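You operate a simulated robot arm through the tools that you are given. There is no shell and no other tool.

You run a simulated robot arm. Do the job below in one go: nothing can be reset, and whatever is moved stays where it is left.

Task
Clamp the line guide at Large and run the three large cakes to the gate.
Fine: press Stop and turn the line switch off. Where these are worked on the way, their far stop is far enough and under half their travel is too little: line switch.

It is judged by the outcome, as a careful person would: the job done as asked, and still so three seconds after it is handed in. It fails if anything else is knocked over, pushed out of place, dropped, spilled or broken.

Robot
A 7-joint arm with a two-finger parallel gripper, fixed in place. Base frame: the origin is at the foot of the arm, x ahead of it, y to its left, z up. Readings come in m, degrees, newtons and seconds.
With the tool pointing down near the work surface it reaches from about 0.38 to 0.88 m from the base axis. Its first joint turns from -166.0 to 166.0 degrees. Payload 3.43 kg.
The TCP is the grasp point between the finger pads, 0.034 m short of the fingertips. In the tool frame z runs along the fingers and y along their closing line. Largest opening 0.128 m; finger width 0.024, thickness 0.012; the body of the gripper, 0.048 by 0.13 m, starts 0.096 m behind the TCP.
Orientation is that of the tool frame in the base frame, as a unit quaternion [w, x, y, z]. With the fingers straight down and closing along the base's y, the tool's x points along the base's -x, its y along +y and its z along -z.

Tools
- The arm moves only by the tool drive_tool. Its argument "steps" is a list that holds one entry, the list of rows, each a list of 6 numbers: the shift along the tool's x, y, z in units of 25 mm (1.0 is 25 mm), then the turn, a rotation vector about the tool's x, y, z in units of 8 degrees (1.0 is 8 degrees). In form: [[[dx, dy, dz, rx, ry, rz], ...]]. A call has 1 to 20 rows; each row shifts and turns the commanded pose from where the row before left it, along the tool's axes as they then stand. "claw" is the finger opening in mm, from 0 to 128, set as the call begins (left out, the last holds). A call with a number of a shift or a turn outside -1 to 1 is refused whole. Rows are played at 5 a second. More than 0.05 m and 8.6 degrees between two rows, or a gripper value outside its range, and nothing of the call is played. Where a pose cannot be reached the arm comes as near as it can. A force on the tool above 40 N (or 10 N above the force at the start of the call, whichever is more), or a blocked arm, ends the call early, and 0.2 s more pass. Each finger travels about 0.153 m/s and halts on what it meets, pressing with about 32 N; the grip force reading is that of the motor and also rises with nothing between the fingers. The clock runs only during rows and for 0.2 s after the last one: add rows that do not move to give the fingers time. It gives the time, the measured TCP pose, the force on the tool (base axes), the opening and the grip force at its end, in the units of the frame above (readings bear some noise), with the torque about the TCP (base axes, N m) and any sound that the robot's microphone picked up.
- Cameras (640 x 400 px; columns grow to the right, rows downward): "scene" is fixed at [0.4002, -0.651, 1.7491]; the picture's right is [1.00, -0.01, 0.00], its down [-0.01, -0.89, -0.45] and it looks along [0.00, 0.45, -0.89] (base axes); focal length 248 px, centre (320, 200). "wrist" rides on the gripper at [0.076, -0.011, -0.16] in the tool frame; the picture's right is [0.15, 0.99, 0.00], its down [-0.88, 0.13, -0.46] and it looks along [-0.45, 0.07, 0.89] (tool axes); focal length 234 px, centre (320, 200).
- grab_frame(camera): a new picture of that camera. It takes no simulated time.
- pixel_to_xyz(camera, pixels): for up to 12 pixels [column, row] of the newest picture of that camera ("zoom" is the newest enlarged one), the place [x, y, z] in the base frame of the surface seen there, good to about 0.002 m. It takes no simulated time.
- close_up(camera, box): a new picture of the part [left, top, right, bottom] of that camera's present view, enlarged. It takes no simulated time.
- job_done(): hands the job in; it is judged then, once.

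Unless the task says otherwise, let go and move clear before handing in.

The tools are called after "Request:" as name(argument=value, ...) on one line, values as JSON. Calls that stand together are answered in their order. drive_tool: Moves the arm, as the interface text tells. Its arguments: {"type":"object","properties":{"steps":{"type":"array","items":{"type":"array","items":{"type":"array","items":{"type":"number"}}}},"claw":{"type":"number"}},"required":["steps"]} The other tools are called the same way: grab_frame (camera) takes a picture; pixel_to_xyz (camera, pixels) gives the place of the surface under pixels of a picture; close_up (camera, box) takes an enlarged picture of a part of a camera's view; job_done () hands the job in.

At the start:

```text
time: 0.0
tool_pos: [0.421, -0.2325, 1.3764]
tcp_rot: [0.0, 0.0, 1.0, 0.0]
wrist_force: [-0.6, -1.0, -0.1]
wrist_torque: [-0.01, 0.02, 0.02]
finger_gap: 0.1278
gripper_force: 0.0
```

scene: 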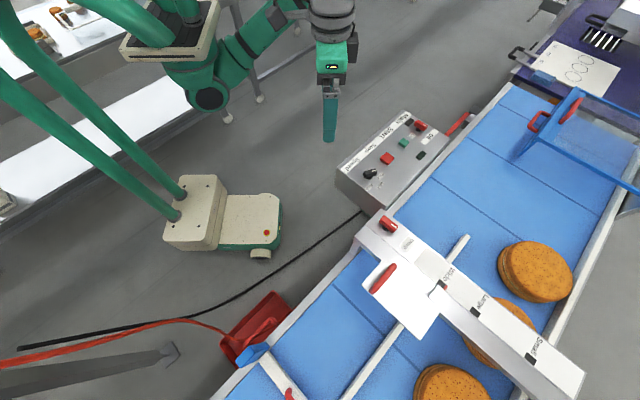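
wrist: 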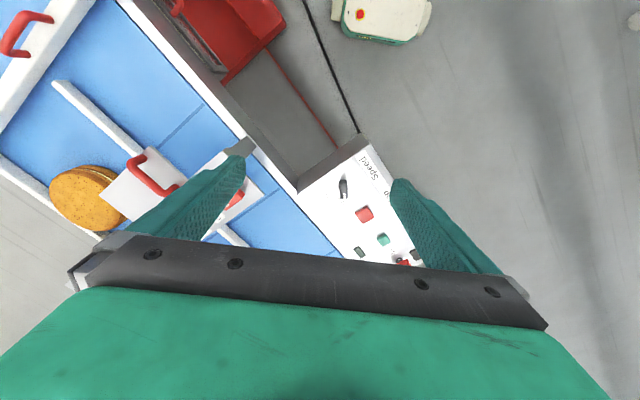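

The scene shows a blue conveyor with three cakes, a control panel near (390,160) and a white guide bridge with a red handle near (380,280). I'll take close-ups to read the labels.

Request:
close_up(camera="scene", box=[330, 90, 490, 220])

Request:
close_up(camera="scene", box=[340, 200, 600, 400])

Request:
close_up(camera="scene", box=[440, 0, 640, 160])

Request:
close_up(camera="scene", box=[180, 260, 400, 400])

```text
3.08 times, centred on (410, 155) of scene
```

zoom: 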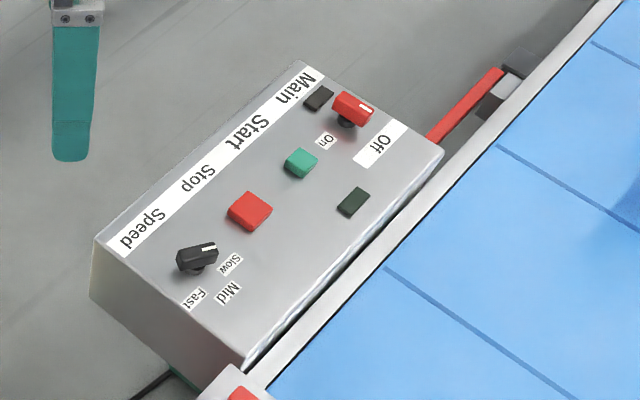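

```text
2.00 times, centred on (470, 300) of scene
```

zoom: 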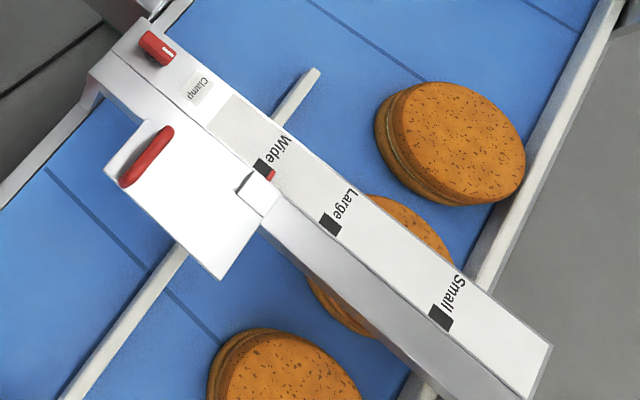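

```text
2.50 times, centred on (540, 80) of scene
```

zoom: 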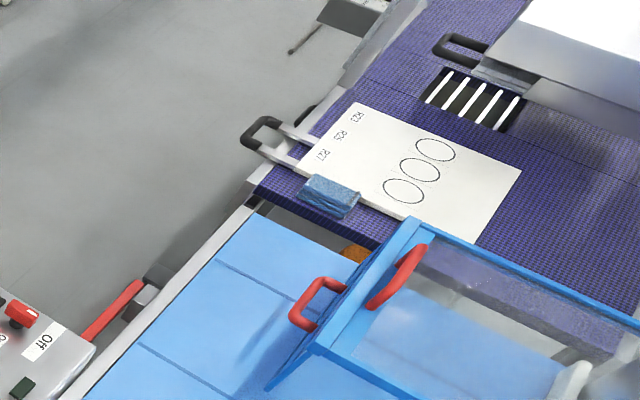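

```text
2.86 times, centred on (290, 330) of scene
```

zoom: 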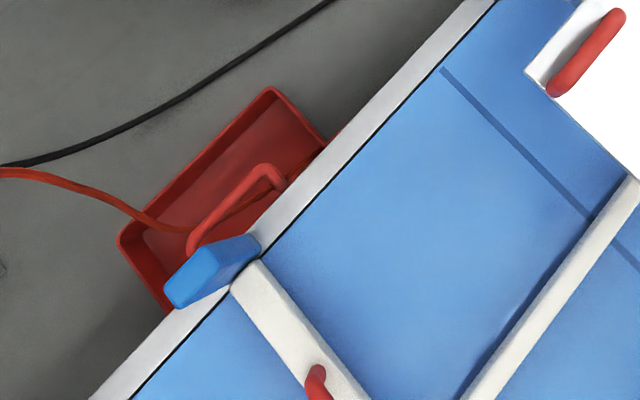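

The panel has Main (On/Off) knob, Start, Stop, Speed; the bridge has a Clamp knob and Wide/Large/Small marks. I'll measure the 3D places of these features.

Request:
grab_frame(camera="scene")

Request:
pixel_to_xyz(camera="scene", pixels=[[419, 125], [405, 143], [387, 158], [370, 174], [388, 223], [383, 278], [402, 300], [440, 286], [447, 274], [475, 311], [530, 357], [463, 236]])

Request:
pixel_to_xyz(camera="scene", pixels=[[535, 270], [500, 330], [450, 390], [289, 395], [275, 375], [253, 352], [400, 330], [420, 160], [540, 120], [560, 110], [500, 220], [338, 193]])

Request:
close_up(camera="wrist", box=[0, 0, 320, 260])

Request:
close_up(camera="wrist", box=[280, 120, 460, 280])

```text
taken
```

scene: 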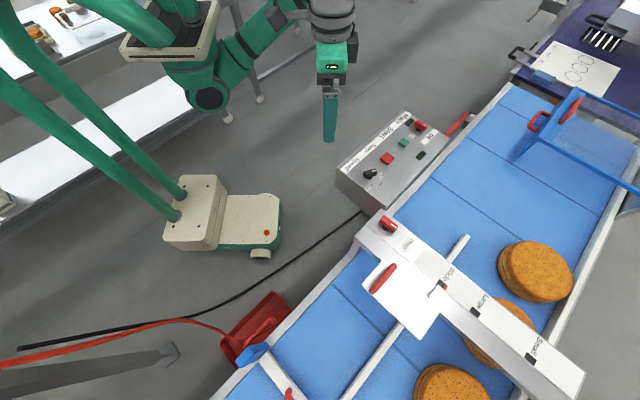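

```text
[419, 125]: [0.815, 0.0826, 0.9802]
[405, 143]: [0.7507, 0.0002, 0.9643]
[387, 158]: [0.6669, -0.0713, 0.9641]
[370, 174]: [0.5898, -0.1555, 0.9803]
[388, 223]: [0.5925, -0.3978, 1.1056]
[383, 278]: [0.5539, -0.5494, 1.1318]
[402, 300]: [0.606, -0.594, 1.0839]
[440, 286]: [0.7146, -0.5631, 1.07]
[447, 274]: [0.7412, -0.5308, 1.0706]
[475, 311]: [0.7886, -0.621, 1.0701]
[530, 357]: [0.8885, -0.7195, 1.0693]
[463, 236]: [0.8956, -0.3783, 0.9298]
```

```text
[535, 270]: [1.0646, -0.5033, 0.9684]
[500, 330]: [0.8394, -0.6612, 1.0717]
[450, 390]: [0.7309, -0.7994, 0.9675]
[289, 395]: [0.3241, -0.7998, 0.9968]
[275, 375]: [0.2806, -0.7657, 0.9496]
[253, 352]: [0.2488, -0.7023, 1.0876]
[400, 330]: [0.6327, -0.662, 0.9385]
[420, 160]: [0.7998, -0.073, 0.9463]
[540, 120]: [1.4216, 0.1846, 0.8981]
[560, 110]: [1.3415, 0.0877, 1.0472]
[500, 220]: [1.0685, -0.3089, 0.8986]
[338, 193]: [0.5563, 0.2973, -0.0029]
```

```text
1.54 times, centred on (160, 130) of wrist
```

zoom: 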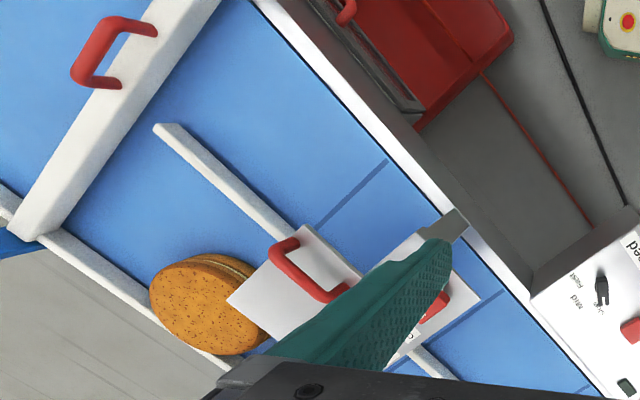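

```text
2.50 times, centred on (370, 200) of wrist
```

zoom: 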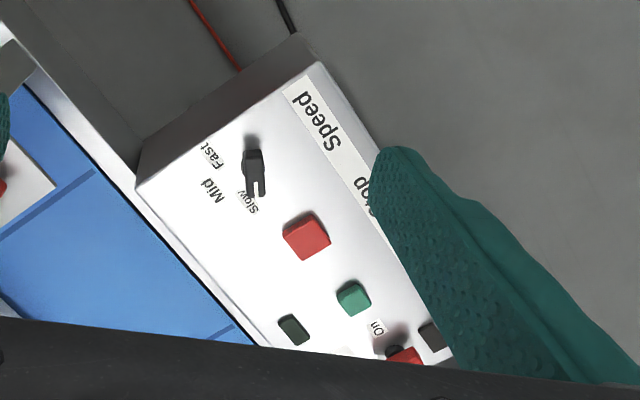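

Belt surface is at z≈0.90, bridge top z≈1.07, with the guide pointer now near Wide (445,287) and Large mark at (475,312). I'll move the wrist camera over to the gate end for a better look.

Request:
drive_tool(steps=[[[0.44, -0.95, 0, 0, 0, 0], [0.44, -0.95, 0, 0, 0, 0], [0.44, -0.95, 0, 0, 0, 0], [0.44, -0.95, 0, 0, 0, 0], [0.44, -0.95, 0, 0, 0, 0], [0.44, -0.95, 0, 0, 0, 0], [0.44, -0.95, 0, 0, 0, 0], [0.44, -0.95, 0, 0, 0, 0], [0.44, -0.95, 0, 0, 0, 0], [0.44, -0.95, 0, 0, 0, 0]]])

Request:
grab_frame(camera="wrist")

Request:
grab_frame(camera="scene")

```text
time: 2.2
tool_pos: [0.3113, -0.4715, 1.3778]
tcp_rot: [0.0, 0.0, 1.0, 0.0]
wrist_force: [0.3, 0.5, 0.6]
wrist_torque: [-0.05, 0.04, 0.01]
finger_gap: 0.1281
gripper_force: 0.1
```

```text
taken
```

wrist: 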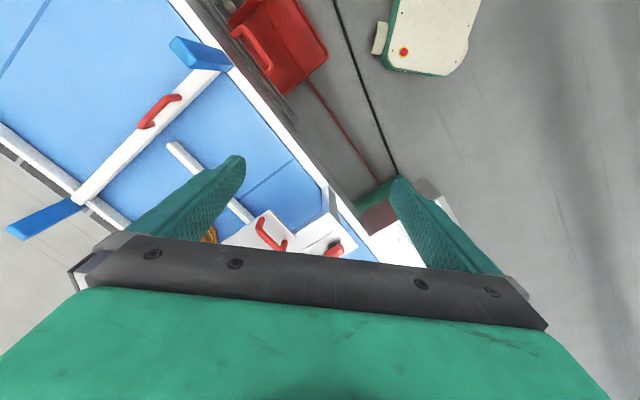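

```text
taken
```

scene: 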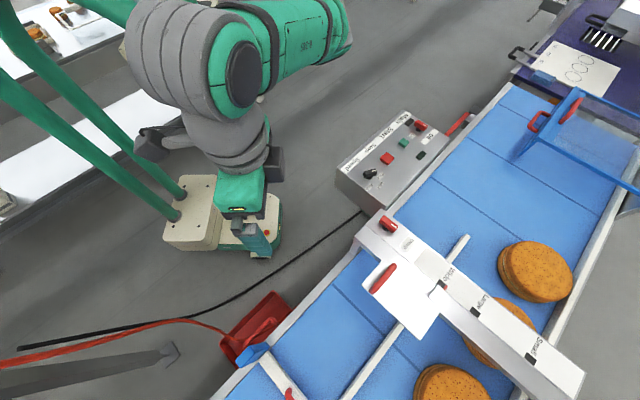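

The wrist view shows the gate as a white bar across the belt between two blue posts (200,55) and (45,215), with a red handle at (160,110). I'll check whether it is down.

Request:
close_up(camera="wrist", box=[0, 0, 240, 240])

Request:
pixel_to_xyz(camera="wrist", pixels=[[205, 80], [140, 140], [80, 195], [195, 50], [40, 220], [160, 110], [120, 100], [200, 120], [20, 145], [100, 210], [230, 85], [170, 148]])

```text
1.67 times, centred on (120, 120) of wrist
```

zoom: 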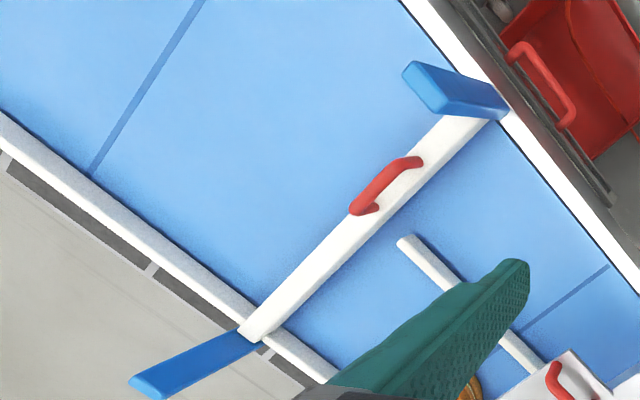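

```text
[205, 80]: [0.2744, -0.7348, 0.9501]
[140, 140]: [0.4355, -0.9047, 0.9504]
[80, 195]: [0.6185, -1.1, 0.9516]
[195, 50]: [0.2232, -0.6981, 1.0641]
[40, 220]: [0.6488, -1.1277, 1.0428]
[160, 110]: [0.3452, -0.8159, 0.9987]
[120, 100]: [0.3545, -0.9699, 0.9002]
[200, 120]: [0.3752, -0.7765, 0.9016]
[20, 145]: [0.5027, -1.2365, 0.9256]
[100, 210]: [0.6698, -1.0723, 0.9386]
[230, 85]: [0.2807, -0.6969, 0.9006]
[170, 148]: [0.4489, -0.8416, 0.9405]
```

The gate bar top is at z≈0.95 lying just over the belt (z≈0.90), so it is closed. Next I'll measure the guide, marks, knobs and cakes more precisely in close-ups.

Request:
close_up(camera="scene", box=[360, 200, 520, 300])

Request:
pixel_to_xyz(camera="zoom", pixels=[[115, 95], [100, 80], [135, 105], [320, 335], [336, 350], [340, 330], [460, 440], [80, 60], [60, 320], [130, 270], [410, 150], [100, 320]])

Request:
close_up(camera="scene", box=[430, 220, 600, 326])

```text
4.00 times, centred on (440, 250) of scene
```

zoom: 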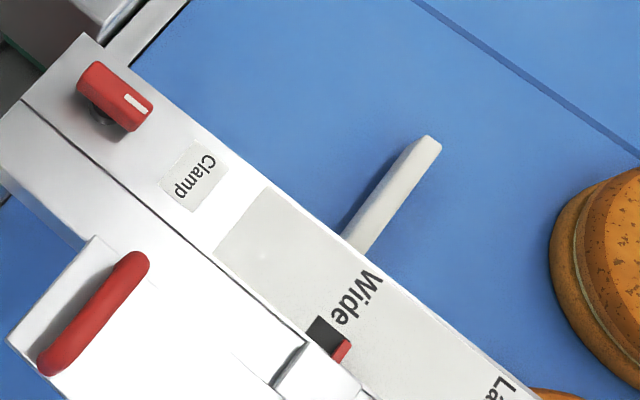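

```text
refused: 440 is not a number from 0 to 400
```

```text
3.76 times, centred on (515, 273) of scene
```

zoom: 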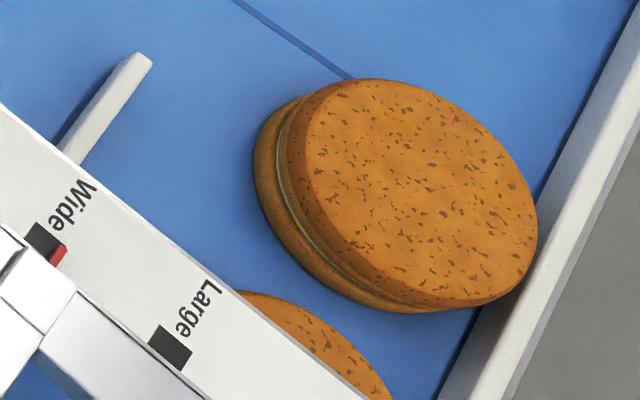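

The clamp knob is a red lever with white pointer at zoom (135,100); the carriage plate with a red handle rides on the bridge. I'll measure the cake and lane edges.

Request:
pixel_to_xyz(camera="zoom", pixels=[[315, 120], [530, 250], [400, 80], [440, 300], [600, 120], [500, 290], [135, 70], [40, 238], [57, 257], [170, 347], [420, 190], [620, 90]])

Request:
close_up(camera="scene", box=[360, 200, 520, 300])

Request:
pixel_to_xyz(camera="zoom", pixels=[[115, 90], [90, 70], [145, 105], [135, 100], [320, 335], [340, 350], [90, 30], [20, 110], [130, 265], [50, 360], [95, 310], [300, 250]])

```text
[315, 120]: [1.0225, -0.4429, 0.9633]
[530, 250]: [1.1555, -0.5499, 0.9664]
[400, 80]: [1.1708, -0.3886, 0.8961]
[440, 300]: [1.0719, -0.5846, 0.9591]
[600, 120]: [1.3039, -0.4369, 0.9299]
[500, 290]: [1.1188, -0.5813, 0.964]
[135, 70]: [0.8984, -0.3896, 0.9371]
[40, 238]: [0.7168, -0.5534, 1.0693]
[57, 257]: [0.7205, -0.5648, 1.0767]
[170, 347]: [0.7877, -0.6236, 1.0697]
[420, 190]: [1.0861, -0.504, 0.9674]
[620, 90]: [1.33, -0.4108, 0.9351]
```

```text
4.00 times, centred on (440, 250) of scene
```

zoom: 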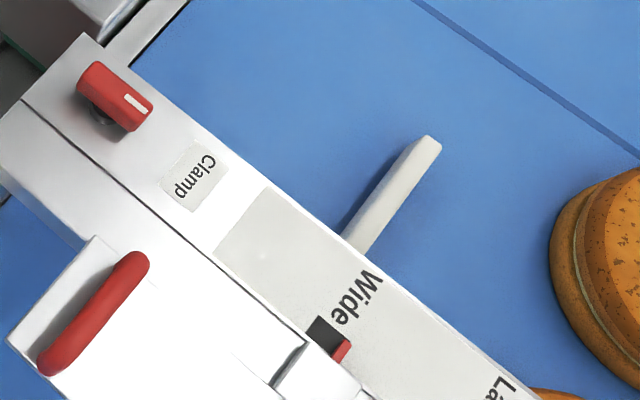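

```text
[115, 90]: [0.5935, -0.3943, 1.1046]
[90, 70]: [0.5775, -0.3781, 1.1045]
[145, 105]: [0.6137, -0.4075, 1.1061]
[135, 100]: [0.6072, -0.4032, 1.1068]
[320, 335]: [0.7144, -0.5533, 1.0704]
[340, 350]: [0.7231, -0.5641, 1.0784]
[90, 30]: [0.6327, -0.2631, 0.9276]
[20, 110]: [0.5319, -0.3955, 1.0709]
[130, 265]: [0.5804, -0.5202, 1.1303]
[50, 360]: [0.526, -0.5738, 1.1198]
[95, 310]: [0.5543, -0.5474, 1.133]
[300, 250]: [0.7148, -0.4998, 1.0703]
```

The cake diameter is about 0.18 m and the lane at Large should be about 0.2 m, so that fits. Now I'll fly the wrist camera over the panel to read the knob states.

Request:
drive_tool(steps=[[[-0.667, 0.98, 0.17, 0, 0, 0], [-0.667, 0.98, 0.17, 0, 0, 0], [-0.667, 0.98, 0.17, 0, 0, 0], [-0.667, 0.98, 0.17, 0, 0, 0], [-0.667, 0.98, 0.17, 0, 0, 0], [-0.667, 0.98, 0.17, 0, 0, 0], [-0.667, 0.98, 0.17, 0, 0, 0], [-0.667, 0.98, 0.17, 0, 0, 0], [-0.667, 0.98, 0.17, 0, 0, 0], [-0.667, 0.98, 0.17, 0, 0, 0], [-0.667, 0.98, 0.17, 0, 0, 0], [-0.667, 0.98, 0.17, 0, 0, 0], [-0.667, 0.98, 0.17, 0, 0, 0], [-0.667, 0.98, 0.17, 0, 0, 0], [-0.667, 0.98, 0.17, 0, 0, 0], [-0.667, 0.98, 0.17, 0, 0, 0], [-0.667, 0.98, 0.17, 0, 0, 0], [-0.667, 0.98, 0.17, 0, 0, 0]]])

Request:
grab_frame(camera="wrist")

Request:
close_up(camera="wrist", box=[200, 60, 440, 250])

```text
time: 6.0
tool_pos: [0.6127, -0.0303, 1.3027]
tcp_rot: [0.0, 0.0, 1.0, 0.0]
wrist_force: [-0.1, -0.2, 0.7]
wrist_torque: [0.0, 0.0, 0.01]
finger_gap: 0.1279
gripper_force: 0.0
```

```text
taken
```

wrist: 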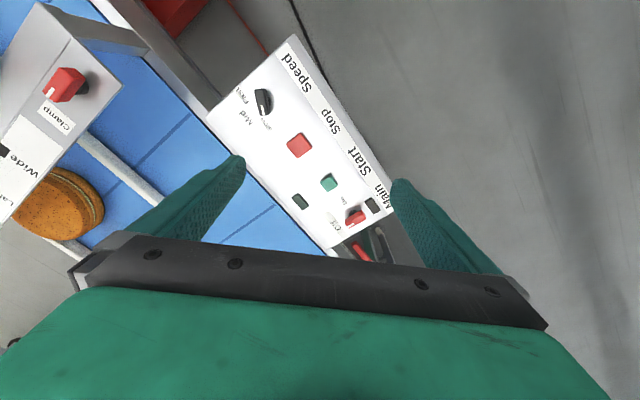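

```text
2.11 times, centred on (320, 155) of wrist
```

zoom: 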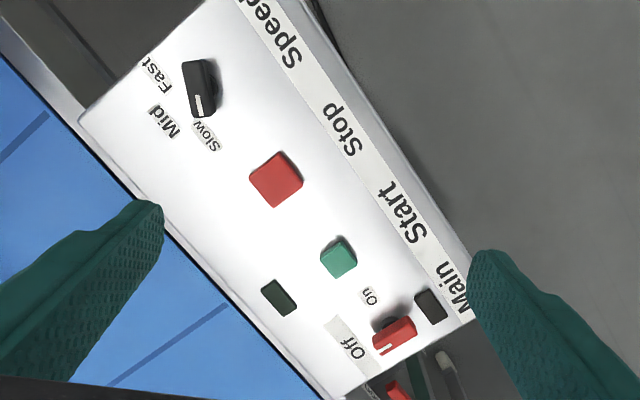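

The wrist view shows the Main knob's white mark pointing to Off and Speed mark pointing at Slow. I'll measure the knob, label and button places.

Request:
pixel_to_xyz(camera="zoom", pixels=[[370, 295], [355, 342], [383, 347], [405, 327], [395, 336], [375, 340], [414, 330], [338, 257], [276, 178], [205, 133], [199, 103], [431, 305]])

Request:
close_up(camera="wrist", box=[300, 170, 420, 250])

Request:
close_up(camera="wrist", box=[0, 0, 240, 250])

```text
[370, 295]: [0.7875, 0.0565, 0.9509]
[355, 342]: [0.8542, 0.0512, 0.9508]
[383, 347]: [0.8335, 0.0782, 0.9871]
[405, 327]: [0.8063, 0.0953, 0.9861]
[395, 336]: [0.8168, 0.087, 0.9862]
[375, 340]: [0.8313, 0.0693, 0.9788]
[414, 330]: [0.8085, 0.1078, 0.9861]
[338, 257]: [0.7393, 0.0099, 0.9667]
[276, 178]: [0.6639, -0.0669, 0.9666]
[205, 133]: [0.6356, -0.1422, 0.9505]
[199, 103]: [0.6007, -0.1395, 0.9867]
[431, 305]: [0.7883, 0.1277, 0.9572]
```

```text
5.00 times, centred on (360, 210) of wrist
```

zoom: 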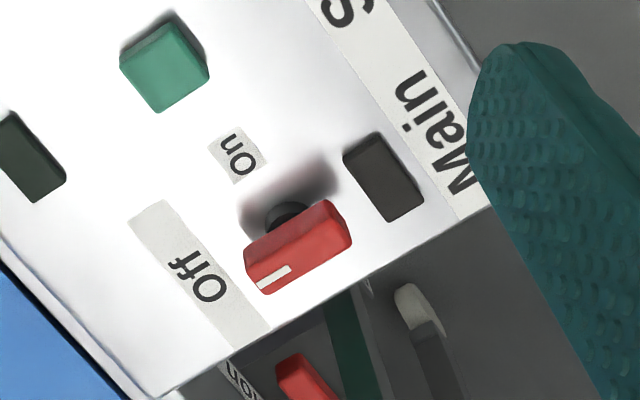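

```text
1.60 times, centred on (120, 125) of wrist
```

zoom: 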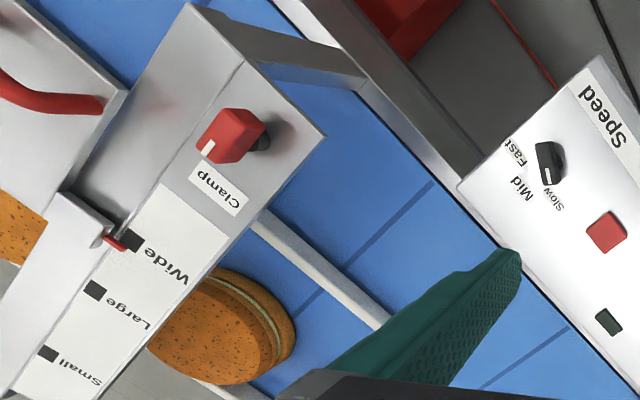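

Beyond the panel's end there is another red part with a label ending "...ion" at zoom (240,380); I need to see what it is before assuming which one is the line switch. I'll move the camera further along +x.

Request:
drive_tool(steps=[[[-0.9, 0.5, 0, 0, 0, 0], [-0.9, 0.5, 0, 0, 0, 0], [-0.9, 0.5, 0, 0, 0, 0], [-0.9, 0.5, 0, 0, 0, 0], [-0.9, 0.5, 0, 0, 0, 0]]])

Request:
grab_frame(camera="wrist")

Request:
close_up(camera="wrist", box=[220, 90, 420, 250])

Request:
close_up(camera="scene", box=[410, 90, 520, 160])

```text
time: 7.2
tool_pos: [0.7235, 0.0333, 1.3018]
tcp_rot: [0.0, -0.001, 1.0, 0.0]
wrist_force: [0.1, 0.9, 0.5]
wrist_torque: [-0.02, -0.01, 0.02]
finger_gap: 0.128
gripper_force: 0.3
```

```text
taken
```

wrist: 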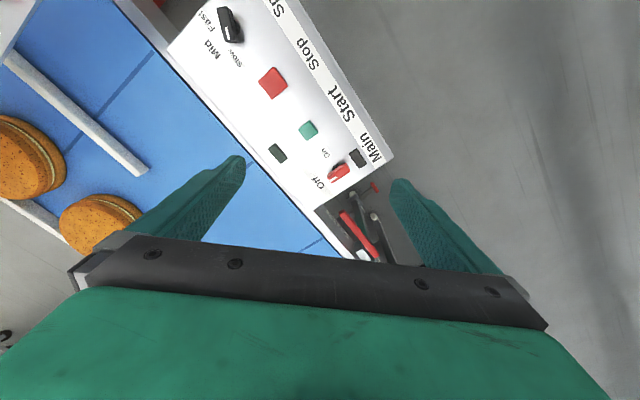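

```text
2.50 times, centred on (320, 170) of wrist
```

zoom: 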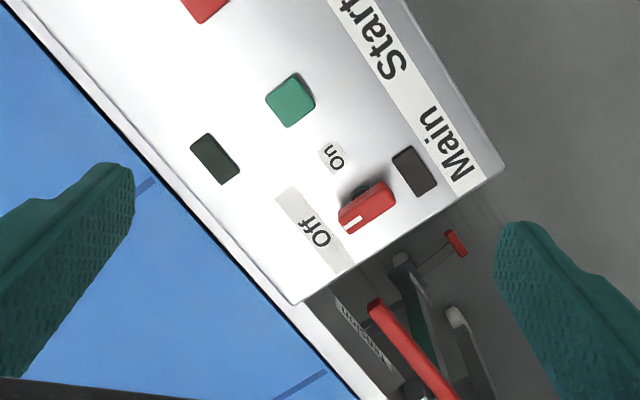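

```text
5.71 times, centred on (465, 125) of scene
```

zoom: 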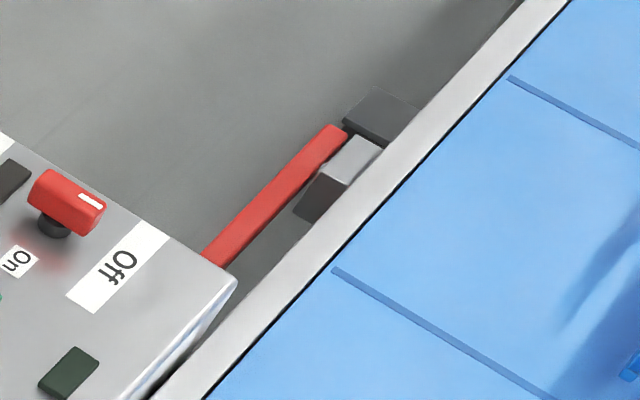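

The lower red lever is labelled "Tension", so the line switch is the Main knob (now Off, On lies 90° away at zoom (335,157)). I'll first handle the guide: fly above the carriage handle and turn the tool so the fingers close across it.

Request:
drive_tool(steps=[[[0.28, -0.98, 0, 0, 0, 0], [0.28, -0.98, 0, 0, 0, 0], [0.28, -0.98, 0, 0, 0, 0], [0.28, -0.98, 0, 0, 0, 0], [0.28, -0.98, 0, 0, 0, 0], [0.28, -0.98, 0, 0, 0, 0], [0.28, -0.98, 0, 0, 0, 0], [0.28, -0.98, 0, 0, 0, 0], [0.28, -0.98, 0, 0, 0, 0], [0.28, -0.98, 0, 0, 0, 0], [0.28, -0.98, 0, 0, 0, 0], [0.28, -0.98, 0, 0, 0, 0], [0.28, -0.98, 0, 0, 0, 0], [0.28, -0.98, 0, 0, 0, 0], [0.28, -0.98, 0, 0, 0, 0], [0.28, -0.98, 0, 0, 0, 0], [0.28, -0.98, 0, 0, 0, 0], [0.28, -0.98, 0, 0, 0, 0], [0.28, -0.98, 0, 0, 0, 0], [0.28, -0.98, 0, 0, 0, 0]]])

Request:
drive_tool(steps=[[[0.295, -0.9, 0.3, 0, 0, 0], [0.295, -0.9, 0.3, 0, 0, 0], [0.295, -0.9, 0.3, 0, 0, 0], [0.295, -0.9, 0.3, 0, 0, 0], [0, 0, 0, 0, 0, -0.9375], [0, 0, 0, 0, 0, -0.9375], [0, 0, 0, 0, 0, -0.9375], [0, 0, 0, 0, 0, -0.9375], [0, 0, 0, 0, 0, -0.9375], [0, 0, 0, 0, 0, -0.9375], [0, 0, 0, 0, 0, 0]]], claw=70)

Request:
grab_frame(camera="wrist")

Request:
grab_frame(camera="scene")

```text
time: 11.4
tool_pos: [0.5847, -0.4577, 1.3018]
tcp_rot: [0.0, -0.001, 1.0, 0.001]
wrist_force: [-0.1, -0.1, -0.2]
wrist_torque: [-0.04, 0.01, -0.01]
finger_gap: 0.128
gripper_force: 0.0
```

```text
time: 13.8
tool_pos: [0.5555, -0.5485, 1.272]
tcp_rot: [0.0, -0.383, 0.924, 0.0]
wrist_force: [0.3, 0.3, 0.4]
wrist_torque: [-0.02, 0.01, -0.03]
finger_gap: 0.0698
gripper_force: 0.1
```

```text
taken
```

wrist: 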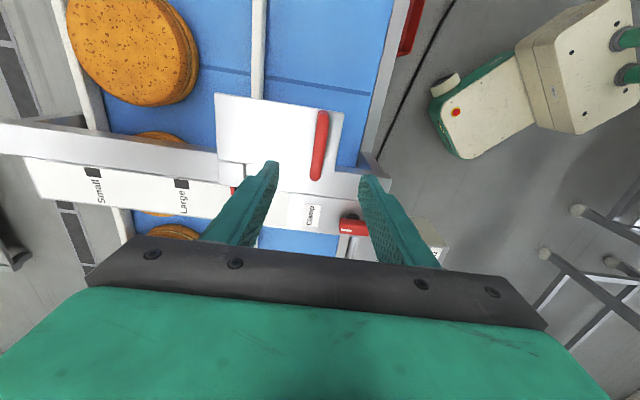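

```text
taken
```

scene: 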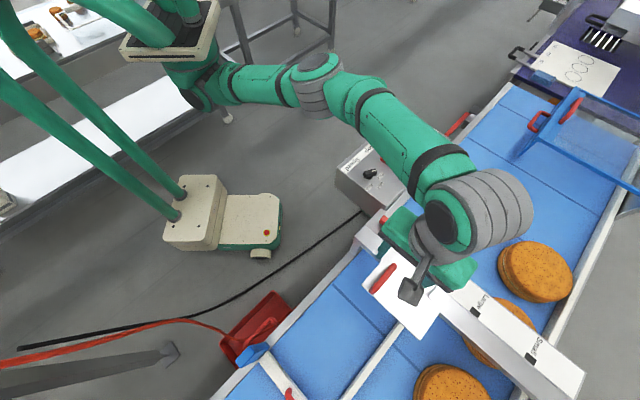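

The handle bar (320,145) is centred under the open fingers. I'll verify its place from the wrist view before descending.

Request:
close_up(camera="wrist", box=[200, 80, 400, 205])

Request:
pixel_to_xyz(camera="wrist", pixels=[[323, 118], [320, 145], [317, 172], [300, 145], [335, 145], [250, 150], [236, 190], [182, 184], [93, 172], [352, 226], [375, 222], [345, 231]])

```text
3.20 times, centred on (300, 142) of wrist
```

zoom: 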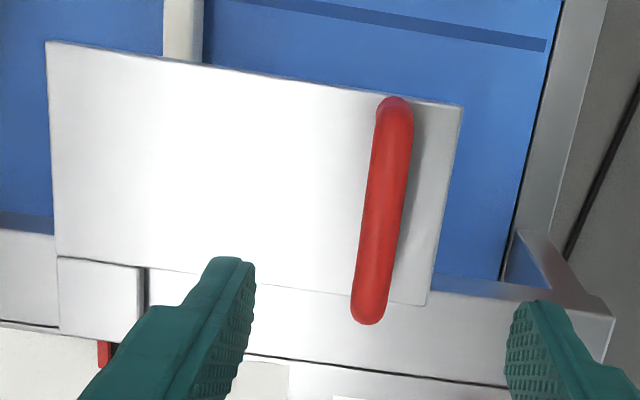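

```text
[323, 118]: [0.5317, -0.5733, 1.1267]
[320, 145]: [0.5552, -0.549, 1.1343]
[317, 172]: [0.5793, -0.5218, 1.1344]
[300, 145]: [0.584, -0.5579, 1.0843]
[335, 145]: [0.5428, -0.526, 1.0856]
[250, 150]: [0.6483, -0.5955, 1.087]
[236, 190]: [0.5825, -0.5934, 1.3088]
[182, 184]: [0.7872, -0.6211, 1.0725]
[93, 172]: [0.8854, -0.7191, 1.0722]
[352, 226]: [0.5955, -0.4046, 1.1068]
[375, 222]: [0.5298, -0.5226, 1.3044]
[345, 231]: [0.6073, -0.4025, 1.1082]
```

The handle bar top is at (0.555,-0.549,1.134), plate at z 1.085. I'll descend to TCP z≈1.13.

Request:
drive_tool(steps=[[[0, 0, 0.947, 0, 0, 0], [0, 0, 0.947, 0, 0, 0], [0, 0, 0.947, 0, 0, 0], [0, 0, 0.947, 0, 0, 0], [0, 0, 0.947, 0, 0, 0], [0, 0, 0.947, 0, 0, 0], [0, 0, 0, 0, 0, 0]]])

Request:
grab_frame(camera="wrist")

```text
time: 15.4
tool_pos: [0.5554, -0.5468, 1.129]
tcp_rot: [0.0, -0.383, 0.924, 0.0]
wrist_force: [0.1, 0.6, 0.7]
wrist_torque: [-0.03, -0.02, -0.05]
finger_gap: 0.0703
gripper_force: 0.0
```

```text
taken
```

wrist: 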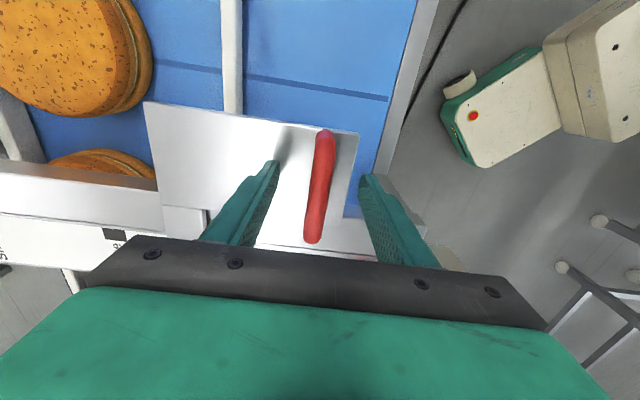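

The handle is between the fingers with no contact force. I'll close the gripper onto it.

Request:
drive_tool(steps=[[[0, 0, 0, 0, 0, 0], [0, 0, 0, 0, 0, 0], [0, 0, 0, 0, 0, 0], [0, 0, 0, 0, 0, 0]]], claw=0)

```text
time: 16.4
tool_pos: [0.5554, -0.5477, 1.1294]
tcp_rot: [0.0, -0.384, 0.924, 0.001]
wrist_force: [2.2, -2.6, -0.7]
wrist_torque: [-0.13, 0.04, -0.06]
finger_gap: 0.0157
gripper_force: 45.2
```

The gripper holds the handle at 15.7 mm. I'll nudge 5 mm toward Large to see whether the clamp is already tight.

Request:
drive_tool(steps=[[[0, -0.1, 0, 0, 0, 0], [0, -0.1, 0, 0, 0, 0], [0, 0, 0, 0, 0, 0]]])

Request:
grab_frame(camera="wrist")

```text
time: 17.2
tool_pos: [0.5589, -0.5496, 1.1282]
tcp_rot: [0.0, -0.383, 0.924, 0.0]
wrist_force: [-0.2, 5.3, -6.0]
wrist_torque: [-0.21, 0.31, -0.07]
finger_gap: 0.0157
gripper_force: 45.1
```

```text
taken
```

wrist: 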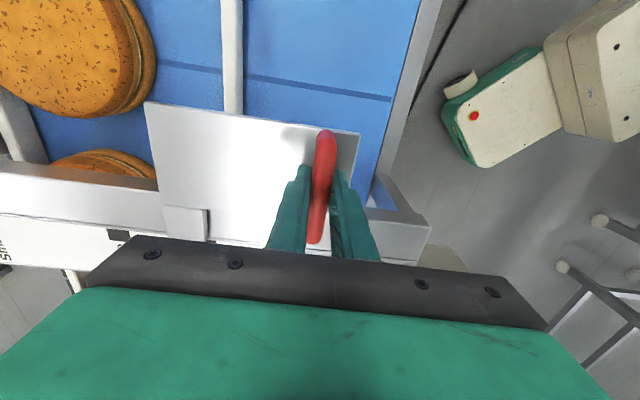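

The carriage followed with only a few newtons of drag, so it appears free. I'll continue 20 mm in small steps.

Request:
drive_tool(steps=[[[0, -0.2, 0, 0, 0, 0], [0, -0.2, 0, 0, 0, 0], [0, -0.2, 0, 0, 0, 0], [0, -0.2, 0, 0, 0, 0], [0, 0, 0, 0, 0, 0]]])

Request:
grab_frame(camera="wrist")

Request:
grab_frame(camera="scene")

```text
time: 18.4
tool_pos: [0.5746, -0.5649, 1.1294]
tcp_rot: [0.0, -0.383, 0.924, 0.0]
wrist_force: [-1.3, 1.1, -5.6]
wrist_torque: [0.32, -0.29, -0.04]
finger_gap: 0.0157
gripper_force: 45.2
```

```text
taken
```

wrist: 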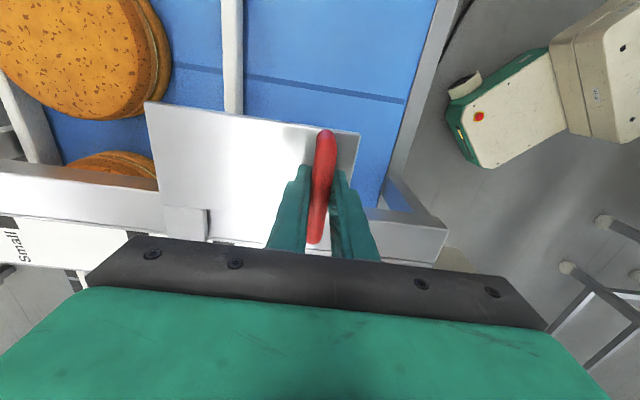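

```text
taken
```

scene: 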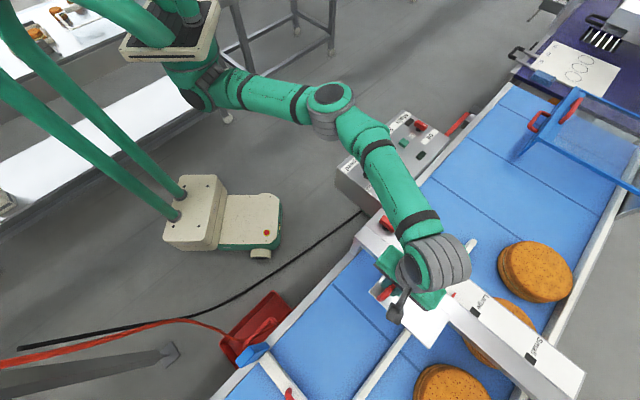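

The carriage slides freely with the tool. Before going further, I'll check the clearance between the guide bar and the nearest cake edge (165,60).

Request:
pixel_to_xyz(camera="wrist", pixels=[[168, 68], [80, 40], [90, 115], [155, 170], [229, 60], [222, 90], [30, 60], [10, 100], [110, 165], [60, 70], [100, 20], [150, 80]])

Request:
pixel_to_xyz(camera="scene", pixels=[[415, 385], [450, 364], [487, 385], [465, 345], [528, 320], [500, 285], [540, 240], [452, 388], [440, 395], [462, 395], [430, 372], [475, 378]])

```text
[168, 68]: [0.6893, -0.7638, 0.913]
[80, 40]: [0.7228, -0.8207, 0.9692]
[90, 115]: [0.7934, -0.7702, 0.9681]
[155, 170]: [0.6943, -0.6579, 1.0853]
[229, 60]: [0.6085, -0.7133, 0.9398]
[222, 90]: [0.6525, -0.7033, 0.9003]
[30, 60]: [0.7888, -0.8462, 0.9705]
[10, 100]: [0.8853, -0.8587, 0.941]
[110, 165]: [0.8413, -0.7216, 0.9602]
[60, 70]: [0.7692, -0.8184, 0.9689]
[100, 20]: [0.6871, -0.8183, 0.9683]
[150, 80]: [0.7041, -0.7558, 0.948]
```

```text
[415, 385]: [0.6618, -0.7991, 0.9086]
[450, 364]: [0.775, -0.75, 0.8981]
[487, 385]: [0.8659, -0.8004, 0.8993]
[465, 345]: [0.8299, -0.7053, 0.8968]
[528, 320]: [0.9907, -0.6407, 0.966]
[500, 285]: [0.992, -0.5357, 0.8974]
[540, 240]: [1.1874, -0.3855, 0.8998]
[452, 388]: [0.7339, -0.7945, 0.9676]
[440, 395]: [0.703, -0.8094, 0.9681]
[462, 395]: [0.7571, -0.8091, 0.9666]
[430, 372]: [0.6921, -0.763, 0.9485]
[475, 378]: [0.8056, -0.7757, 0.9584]
```

Nearest cake edge is at about w=1.03 across the belt, and the guide face at Large will be about 1.01, so there's clearance. I'll slide a further 50 mm and check the pointer.

Request:
drive_tool(steps=[[[0, -0.2, 0, 0, 0, 0], [0, -0.2, 0, 0, 0, 0], [0, -0.2, 0, 0, 0, 0], [0, -0.2, 0, 0, 0, 0], [0, -0.2, 0, 0, 0, 0], [0, -0.2, 0, 0, 0, 0], [0, -0.2, 0, 0, 0, 0], [0, -0.2, 0, 0, 0, 0], [0, -0.2, 0, 0, 0, 0], [0, -0.2, 0, 0, 0, 0], [0, 0, 0, 0, 0, 0]]])

Request:
close_up(camera="scene", box=[390, 220, 550, 320])

Request:
grab_frame(camera="wrist")

```text
time: 20.8
tool_pos: [0.607, -0.5999, 1.1285]
tcp_rot: [0.0, -0.383, 0.924, 0.0]
wrist_force: [3.1, -3.1, -8.9]
wrist_torque: [-0.13, -0.15, 0.14]
finger_gap: 0.0159
gripper_force: 44.9
```

```text
4.00 times, centred on (470, 270) of scene
```

zoom: 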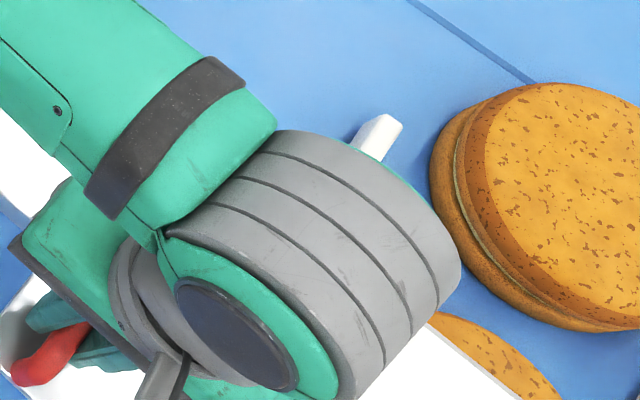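

```text
taken
```

wrist: 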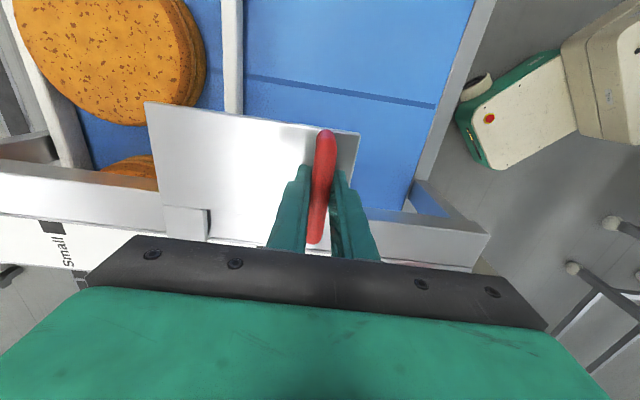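

The tool has dragged the carriage 73 mm; my estimate leaves about 13.5 mm to the Large mark. I'll move that, then release and back off to look at the pointer.

Request:
drive_tool(steps=[[[0, -0.135, 0, 0, 0, 0], [0, -0.135, 0, 0, 0, 0], [0, -0.135, 0, 0, 0, 0], [0, -0.135, 0, 0, 0, 0], [0, 0, 0, 0, 0, 0], [0, 0, 0, 0, 0, 0]]])

Request:
drive_tool(steps=[[[0, 0, 0, 0, 0, 0], [0, 0, 0, 0, 0, 0], [0, 0, 0, 0, 0, 0]]], claw=60)

Request:
drive_tool(steps=[[[0, 0, -0.5, 0, 0, 0], [0, 0, -0.9, 0, 0, 0], [0, 0, -0.9, 0, 0, 0], [0, 0, -0.9, 0, 0, 0], [0, 0, -0.9, 0, 0, 0], [0, 0, -0.9, 0, 0, 0], [0, 0, -0.9, 0, 0, 0]]])

Request:
grab_frame(camera="wrist")

```text
time: 22.2
tool_pos: [0.608, -0.6, 1.1292]
tcp_rot: [0.0, -0.383, 0.924, 0.0]
wrist_force: [-0.1, -3.6, -6.2]
wrist_torque: [-0.06, 0.06, -0.04]
finger_gap: 0.0158
gripper_force: 45.1
out of reach, approached as far as the arm can: row 1, 2, 3, 4
```

```text
time: 23.0
tool_pos: [0.6084, -0.5995, 1.1294]
tcp_rot: [0.0, -0.384, 0.923, 0.0]
wrist_force: [-0.1, -0.2, -0.2]
wrist_torque: [-0.03, 0.04, 0.01]
finger_gap: 0.0599
gripper_force: 0.1
```

```text
time: 24.6
tool_pos: [0.5793, -0.5694, 1.2746]
tcp_rot: [0.0, -0.384, 0.923, 0.0]
wrist_force: [0.1, 1.5, 0.5]
wrist_torque: [-0.1, 0.08, 0.02]
finger_gap: 0.06
gripper_force: 0.1
out of reach, approached as far as the arm can: row 1, 3, 4, 5, 6, 7
```

```text
taken
```

wrist: 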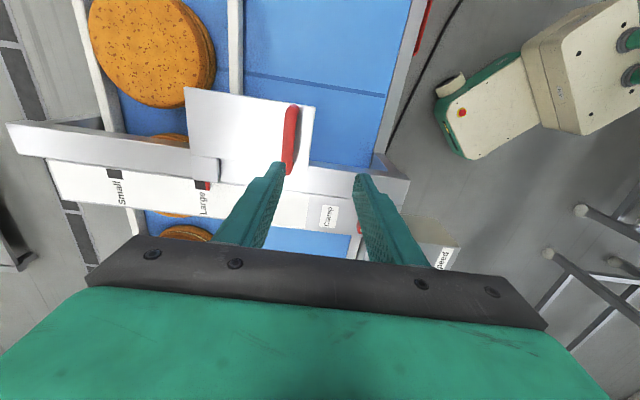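

The arm hit its reach limit at about (0.608,-0.600); the pointer now sits close to the Large mark at (203,187). I'll look closely.

Request:
close_up(camera="wrist", box=[150, 140, 250, 220])

Request:
pixel_to_xyz(camera="zoom", pixels=[[320, 200], [330, 225], [300, 230], [350, 230], [345, 222], [320, 250], [290, 250], [360, 250]])

Request:
close_up(camera="scene", box=[430, 250, 560, 340])

```text
5.00 times, centred on (200, 180) of wrist
```

zoom: 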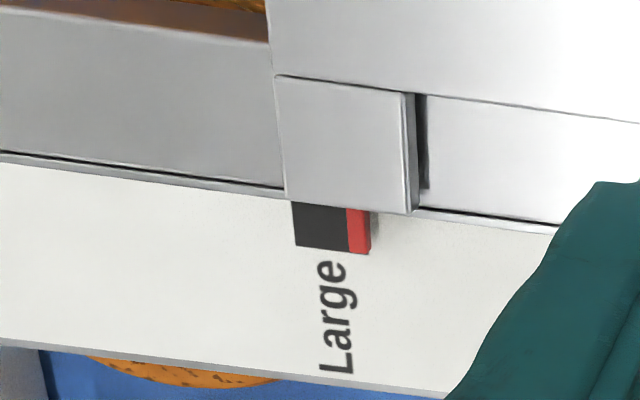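

```text
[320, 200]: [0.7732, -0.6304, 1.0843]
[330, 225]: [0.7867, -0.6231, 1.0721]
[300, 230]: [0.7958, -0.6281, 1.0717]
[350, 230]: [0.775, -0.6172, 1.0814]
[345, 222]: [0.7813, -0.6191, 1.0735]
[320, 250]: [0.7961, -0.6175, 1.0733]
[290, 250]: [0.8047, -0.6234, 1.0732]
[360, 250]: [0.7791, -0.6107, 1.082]
```

```text
4.44 times, centred on (495, 295) of scene
```

zoom: 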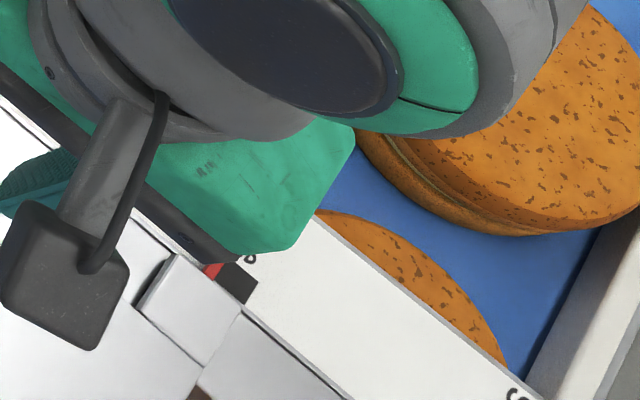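

The red pointer tab (about w=0.983) still needs to go ~13 mm further to centre on the Large mark (w≈0.997). Since reach limits me with the handle gripped, I'll push the handle from its near side with fingers nearly closed; first back off inward.

Request:
drive_tool(steps=[[[0, 0.5, 0, 0, 0, 0], [0, 0.5, 0, 0, 0, 0], [0, 0.5, 0, 0, 0, 0], [0, 0.5, 0, 0, 0, 0], [0, 0, 0, 0, 0, 0]]], claw=24)

Request:
grab_frame(camera="wrist")

```text
time: 25.8
tool_pos: [0.5721, -0.5667, 1.2886]
tcp_rot: [0.0, -0.383, 0.924, 0.002]
wrist_force: [-0.4, 0.1, 0.3]
wrist_torque: [-0.01, 0.0, -0.01]
finger_gap: 0.024
gripper_force: 0.1
out of reach, approached as far as the arm can: row 1, 2, 3, 4
```

```text
taken
```

wrist: 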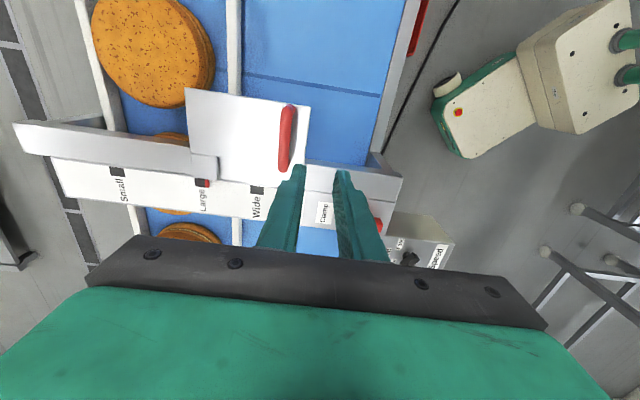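

The commanded pose is still a bit beyond reach at this height, but it becomes reachable lower down. I'll shift another 10 mm inward and descend on the near side of the handle, with ~14 mm clearance.

Request:
drive_tool(steps=[[[0, 0.4, 0, 0, 0, 0], [0, 0, 0.98, 0, 0, 0], [0, 0, 0.98, 0, 0, 0], [0, 0, 0.98, 0, 0, 0], [0, 0, 0.98, 0, 0, 0], [0, 0, 0, 0, 0, 0]]])

Request:
grab_frame(camera="wrist")

```text
time: 27.2
tool_pos: [0.5926, -0.5869, 1.2024]
tcp_rot: [-0.001, -0.383, 0.924, 0.001]
wrist_force: [1.3, 0.2, 0.9]
wrist_torque: [-0.07, -0.02, 0.01]
finger_gap: 0.0243
gripper_force: 0.0
out of reach, approached as far as the arm can: row 1, 2, 3, 4, 5
```

```text
taken
```

wrist: 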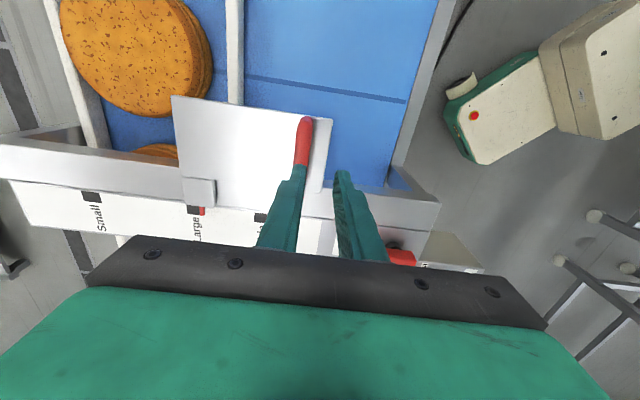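

The tool is at w≈0.834, z≈1.20, not where I commanded, so the arm may be lagging near its reach limit. I'll hold still and re-read.

Request:
drive_tool(steps=[[[0, 0, 0, 0, 0, 0], [0, 0, 0, 0, 0, 0], [0, 0, 0, 0, 0, 0]]])

```text
time: 28.0
tool_pos: [0.5922, -0.5872, 1.2039]
tcp_rot: [-0.001, -0.384, 0.923, 0.001]
wrist_force: [1.3, -0.5, -0.1]
wrist_torque: [-0.02, -0.01, 0.03]
finger_gap: 0.024
gripper_force: 0.0
```

Steady at (0.592,-0.587,1.204) with no reach warning now. I'll test a 20 mm inward step at this height to see how commands register.

Request:
drive_tool(steps=[[[0, 0.4, 0, 0, 0, 0], [0, 0.4, 0, 0, 0, 0], [0, 0, 0, 0, 0, 0]]])

```text
time: 28.8
tool_pos: [0.5901, -0.5868, 1.2092]
tcp_rot: [0.0, -0.382, 0.924, 0.001]
wrist_force: [0.0, 0.4, 0.4]
wrist_torque: [-0.03, 0.01, 0.0]
finger_gap: 0.0242
gripper_force: 0.1
out of reach, approached as far as the arm can: row 1, 2
```

The tool only slides along its reach boundary, as if the elbow is straight (singular). I'll look at the arm's posture in the scene.

Request:
grab_frame(camera="scene")

```text
taken
```

scene: 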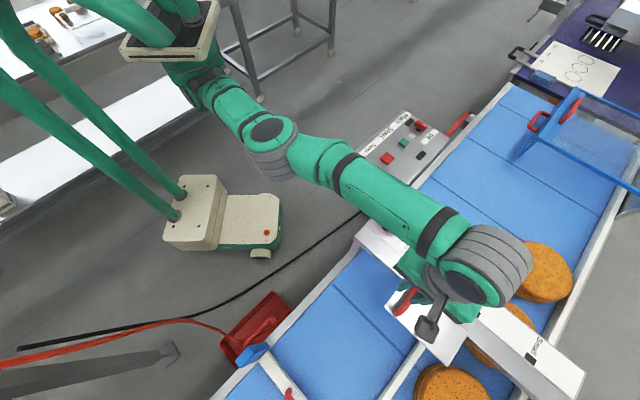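

The arm looks stretched to its limit and only slides tangentially. I'll command a larger inward move (tips are above the handle, so this is safe) and see whether it comes free.

Request:
drive_tool(steps=[[[0, 0.8, 0, 0, 0, 0], [0, 0.8, 0, 0, 0, 0], [0, 0.8, 0, 0, 0, 0], [0, 0, 0, 0, 0, 0]]])

```text
time: 29.8
tool_pos: [0.5845, -0.5853, 1.2238]
tcp_rot: [0.0, -0.383, 0.924, 0.001]
wrist_force: [-0.5, 0.1, 0.4]
wrist_torque: [0.03, 0.02, 0.02]
finger_gap: 0.0241
gripper_force: 0.0
out of reach, approached as far as the arm can: row 1, 2, 3
```

Still sliding along the boundary. I'll try small inward steps combined with a slight tilt and lift so the solver can bend the elbow.

Request:
drive_tool(steps=[[[0, 0.5, -0.5, 0.4, 0, 0], [0, 0.5, -0.5, 0.4, 0, 0], [0, 0.5, -0.5, 0.4, 0, 0], [0, 0, 0, 0, 0, 0], [0, 0, 0, 0, 0, 0]]])

Request:
grab_frame(camera="scene")

```text
time: 31.0
tool_pos: [0.5995, -0.6048, 1.2816]
tcp_rot: [0.032, -0.382, 0.92, -0.077]
wrist_force: [0.1, 0.0, 0.7]
wrist_torque: [-0.01, 0.0, -0.02]
finger_gap: 0.0239
gripper_force: 0.1
out of reach, approached as far as the arm can: row 1, 2, 3
```

```text
taken
```

scene: 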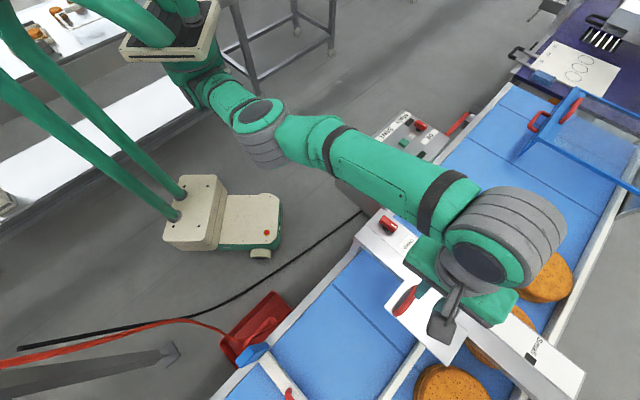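

With the tilt the wrist stayed on the same reach shell, so the elbow seems caught on the wrong side of full stretch. I'll command outward first (nothing is that high here) to get back to maximum stretch, then bring it down and in.

Request:
drive_tool(steps=[[[0, -0.5, 0, 0, 0, 0], [0, -0.5, 0, 0, 0, 0], [0, -0.5, 0, 0, 0, 0], [0, -0.5, 0, 0, 0, 0], [0, 0, 0, 0, 0, 0]]])

```text
time: 32.2
tool_pos: [0.5999, -0.6065, 1.2814]
tcp_rot: [0.032, -0.382, 0.92, -0.076]
wrist_force: [-0.6, -0.1, 0.6]
wrist_torque: [0.03, -0.05, -0.02]
finger_gap: 0.0241
gripper_force: 0.0
out of reach, approached as far as the arm can: row 1, 2, 3, 4
```

Going outward barely changed anything (w 0.852→0.853), so it is at maximum stretch. Now I'll try a downward-and-inward move, which should flex the elbow.

Request:
drive_tool(steps=[[[0, 0.3, 0.8, 0, 0, 0], [0, 0.3, 0.8, 0, 0, 0], [0, 0.3, 0.8, 0, 0, 0], [0, 0, 0, 0, 0, 0]]])

```text
time: 33.2
tool_pos: [0.6097, -0.6187, 1.2281]
tcp_rot: [0.031, -0.382, 0.921, -0.076]
wrist_force: [-0.6, 0.1, -0.3]
wrist_torque: [-0.04, 0.01, -0.02]
finger_gap: 0.0242
gripper_force: 0.0
out of reach, approached as far as the arm can: row 1, 2, 3
```

Still on the reach shell. I'll command a long inward run at this height (tips clear of everything) and watch which rows become reachable.

Request:
drive_tool(steps=[[[0, 0.8, -0.15, 0, 0, 0], [0, 0.8, -0.15, 0, 0, 0], [0, 0.8, -0.15, 0, 0, 0], [0, 0.8, -0.15, 0, 0, 0], [0, 0.8, -0.15, 0, 0, 0], [0, 0.8, -0.15, 0, 0, 0], [0, 0.8, -0.15, 0, 0, 0], [0, 0.8, -0.15, 0, 0, 0]]])

Request:
grab_frame(camera="scene")

```text
time: 35.0
tool_pos: [0.591, -0.6138, 1.2805]
tcp_rot: [0.033, -0.383, 0.92, -0.077]
wrist_force: [0.5, 0.1, 0.3]
wrist_torque: [0.0, 0.02, -0.02]
finger_gap: 0.0241
gripper_force: 0.1
out of reach, approached as far as the arm can: row 1, 2, 3, 4, 5, 6, 7, 8
```

```text
taken
```

scene: 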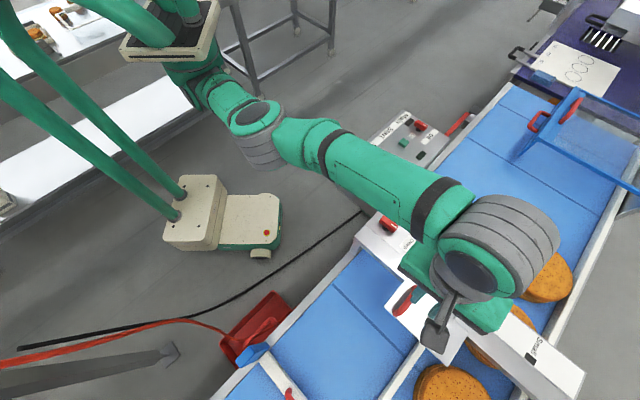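

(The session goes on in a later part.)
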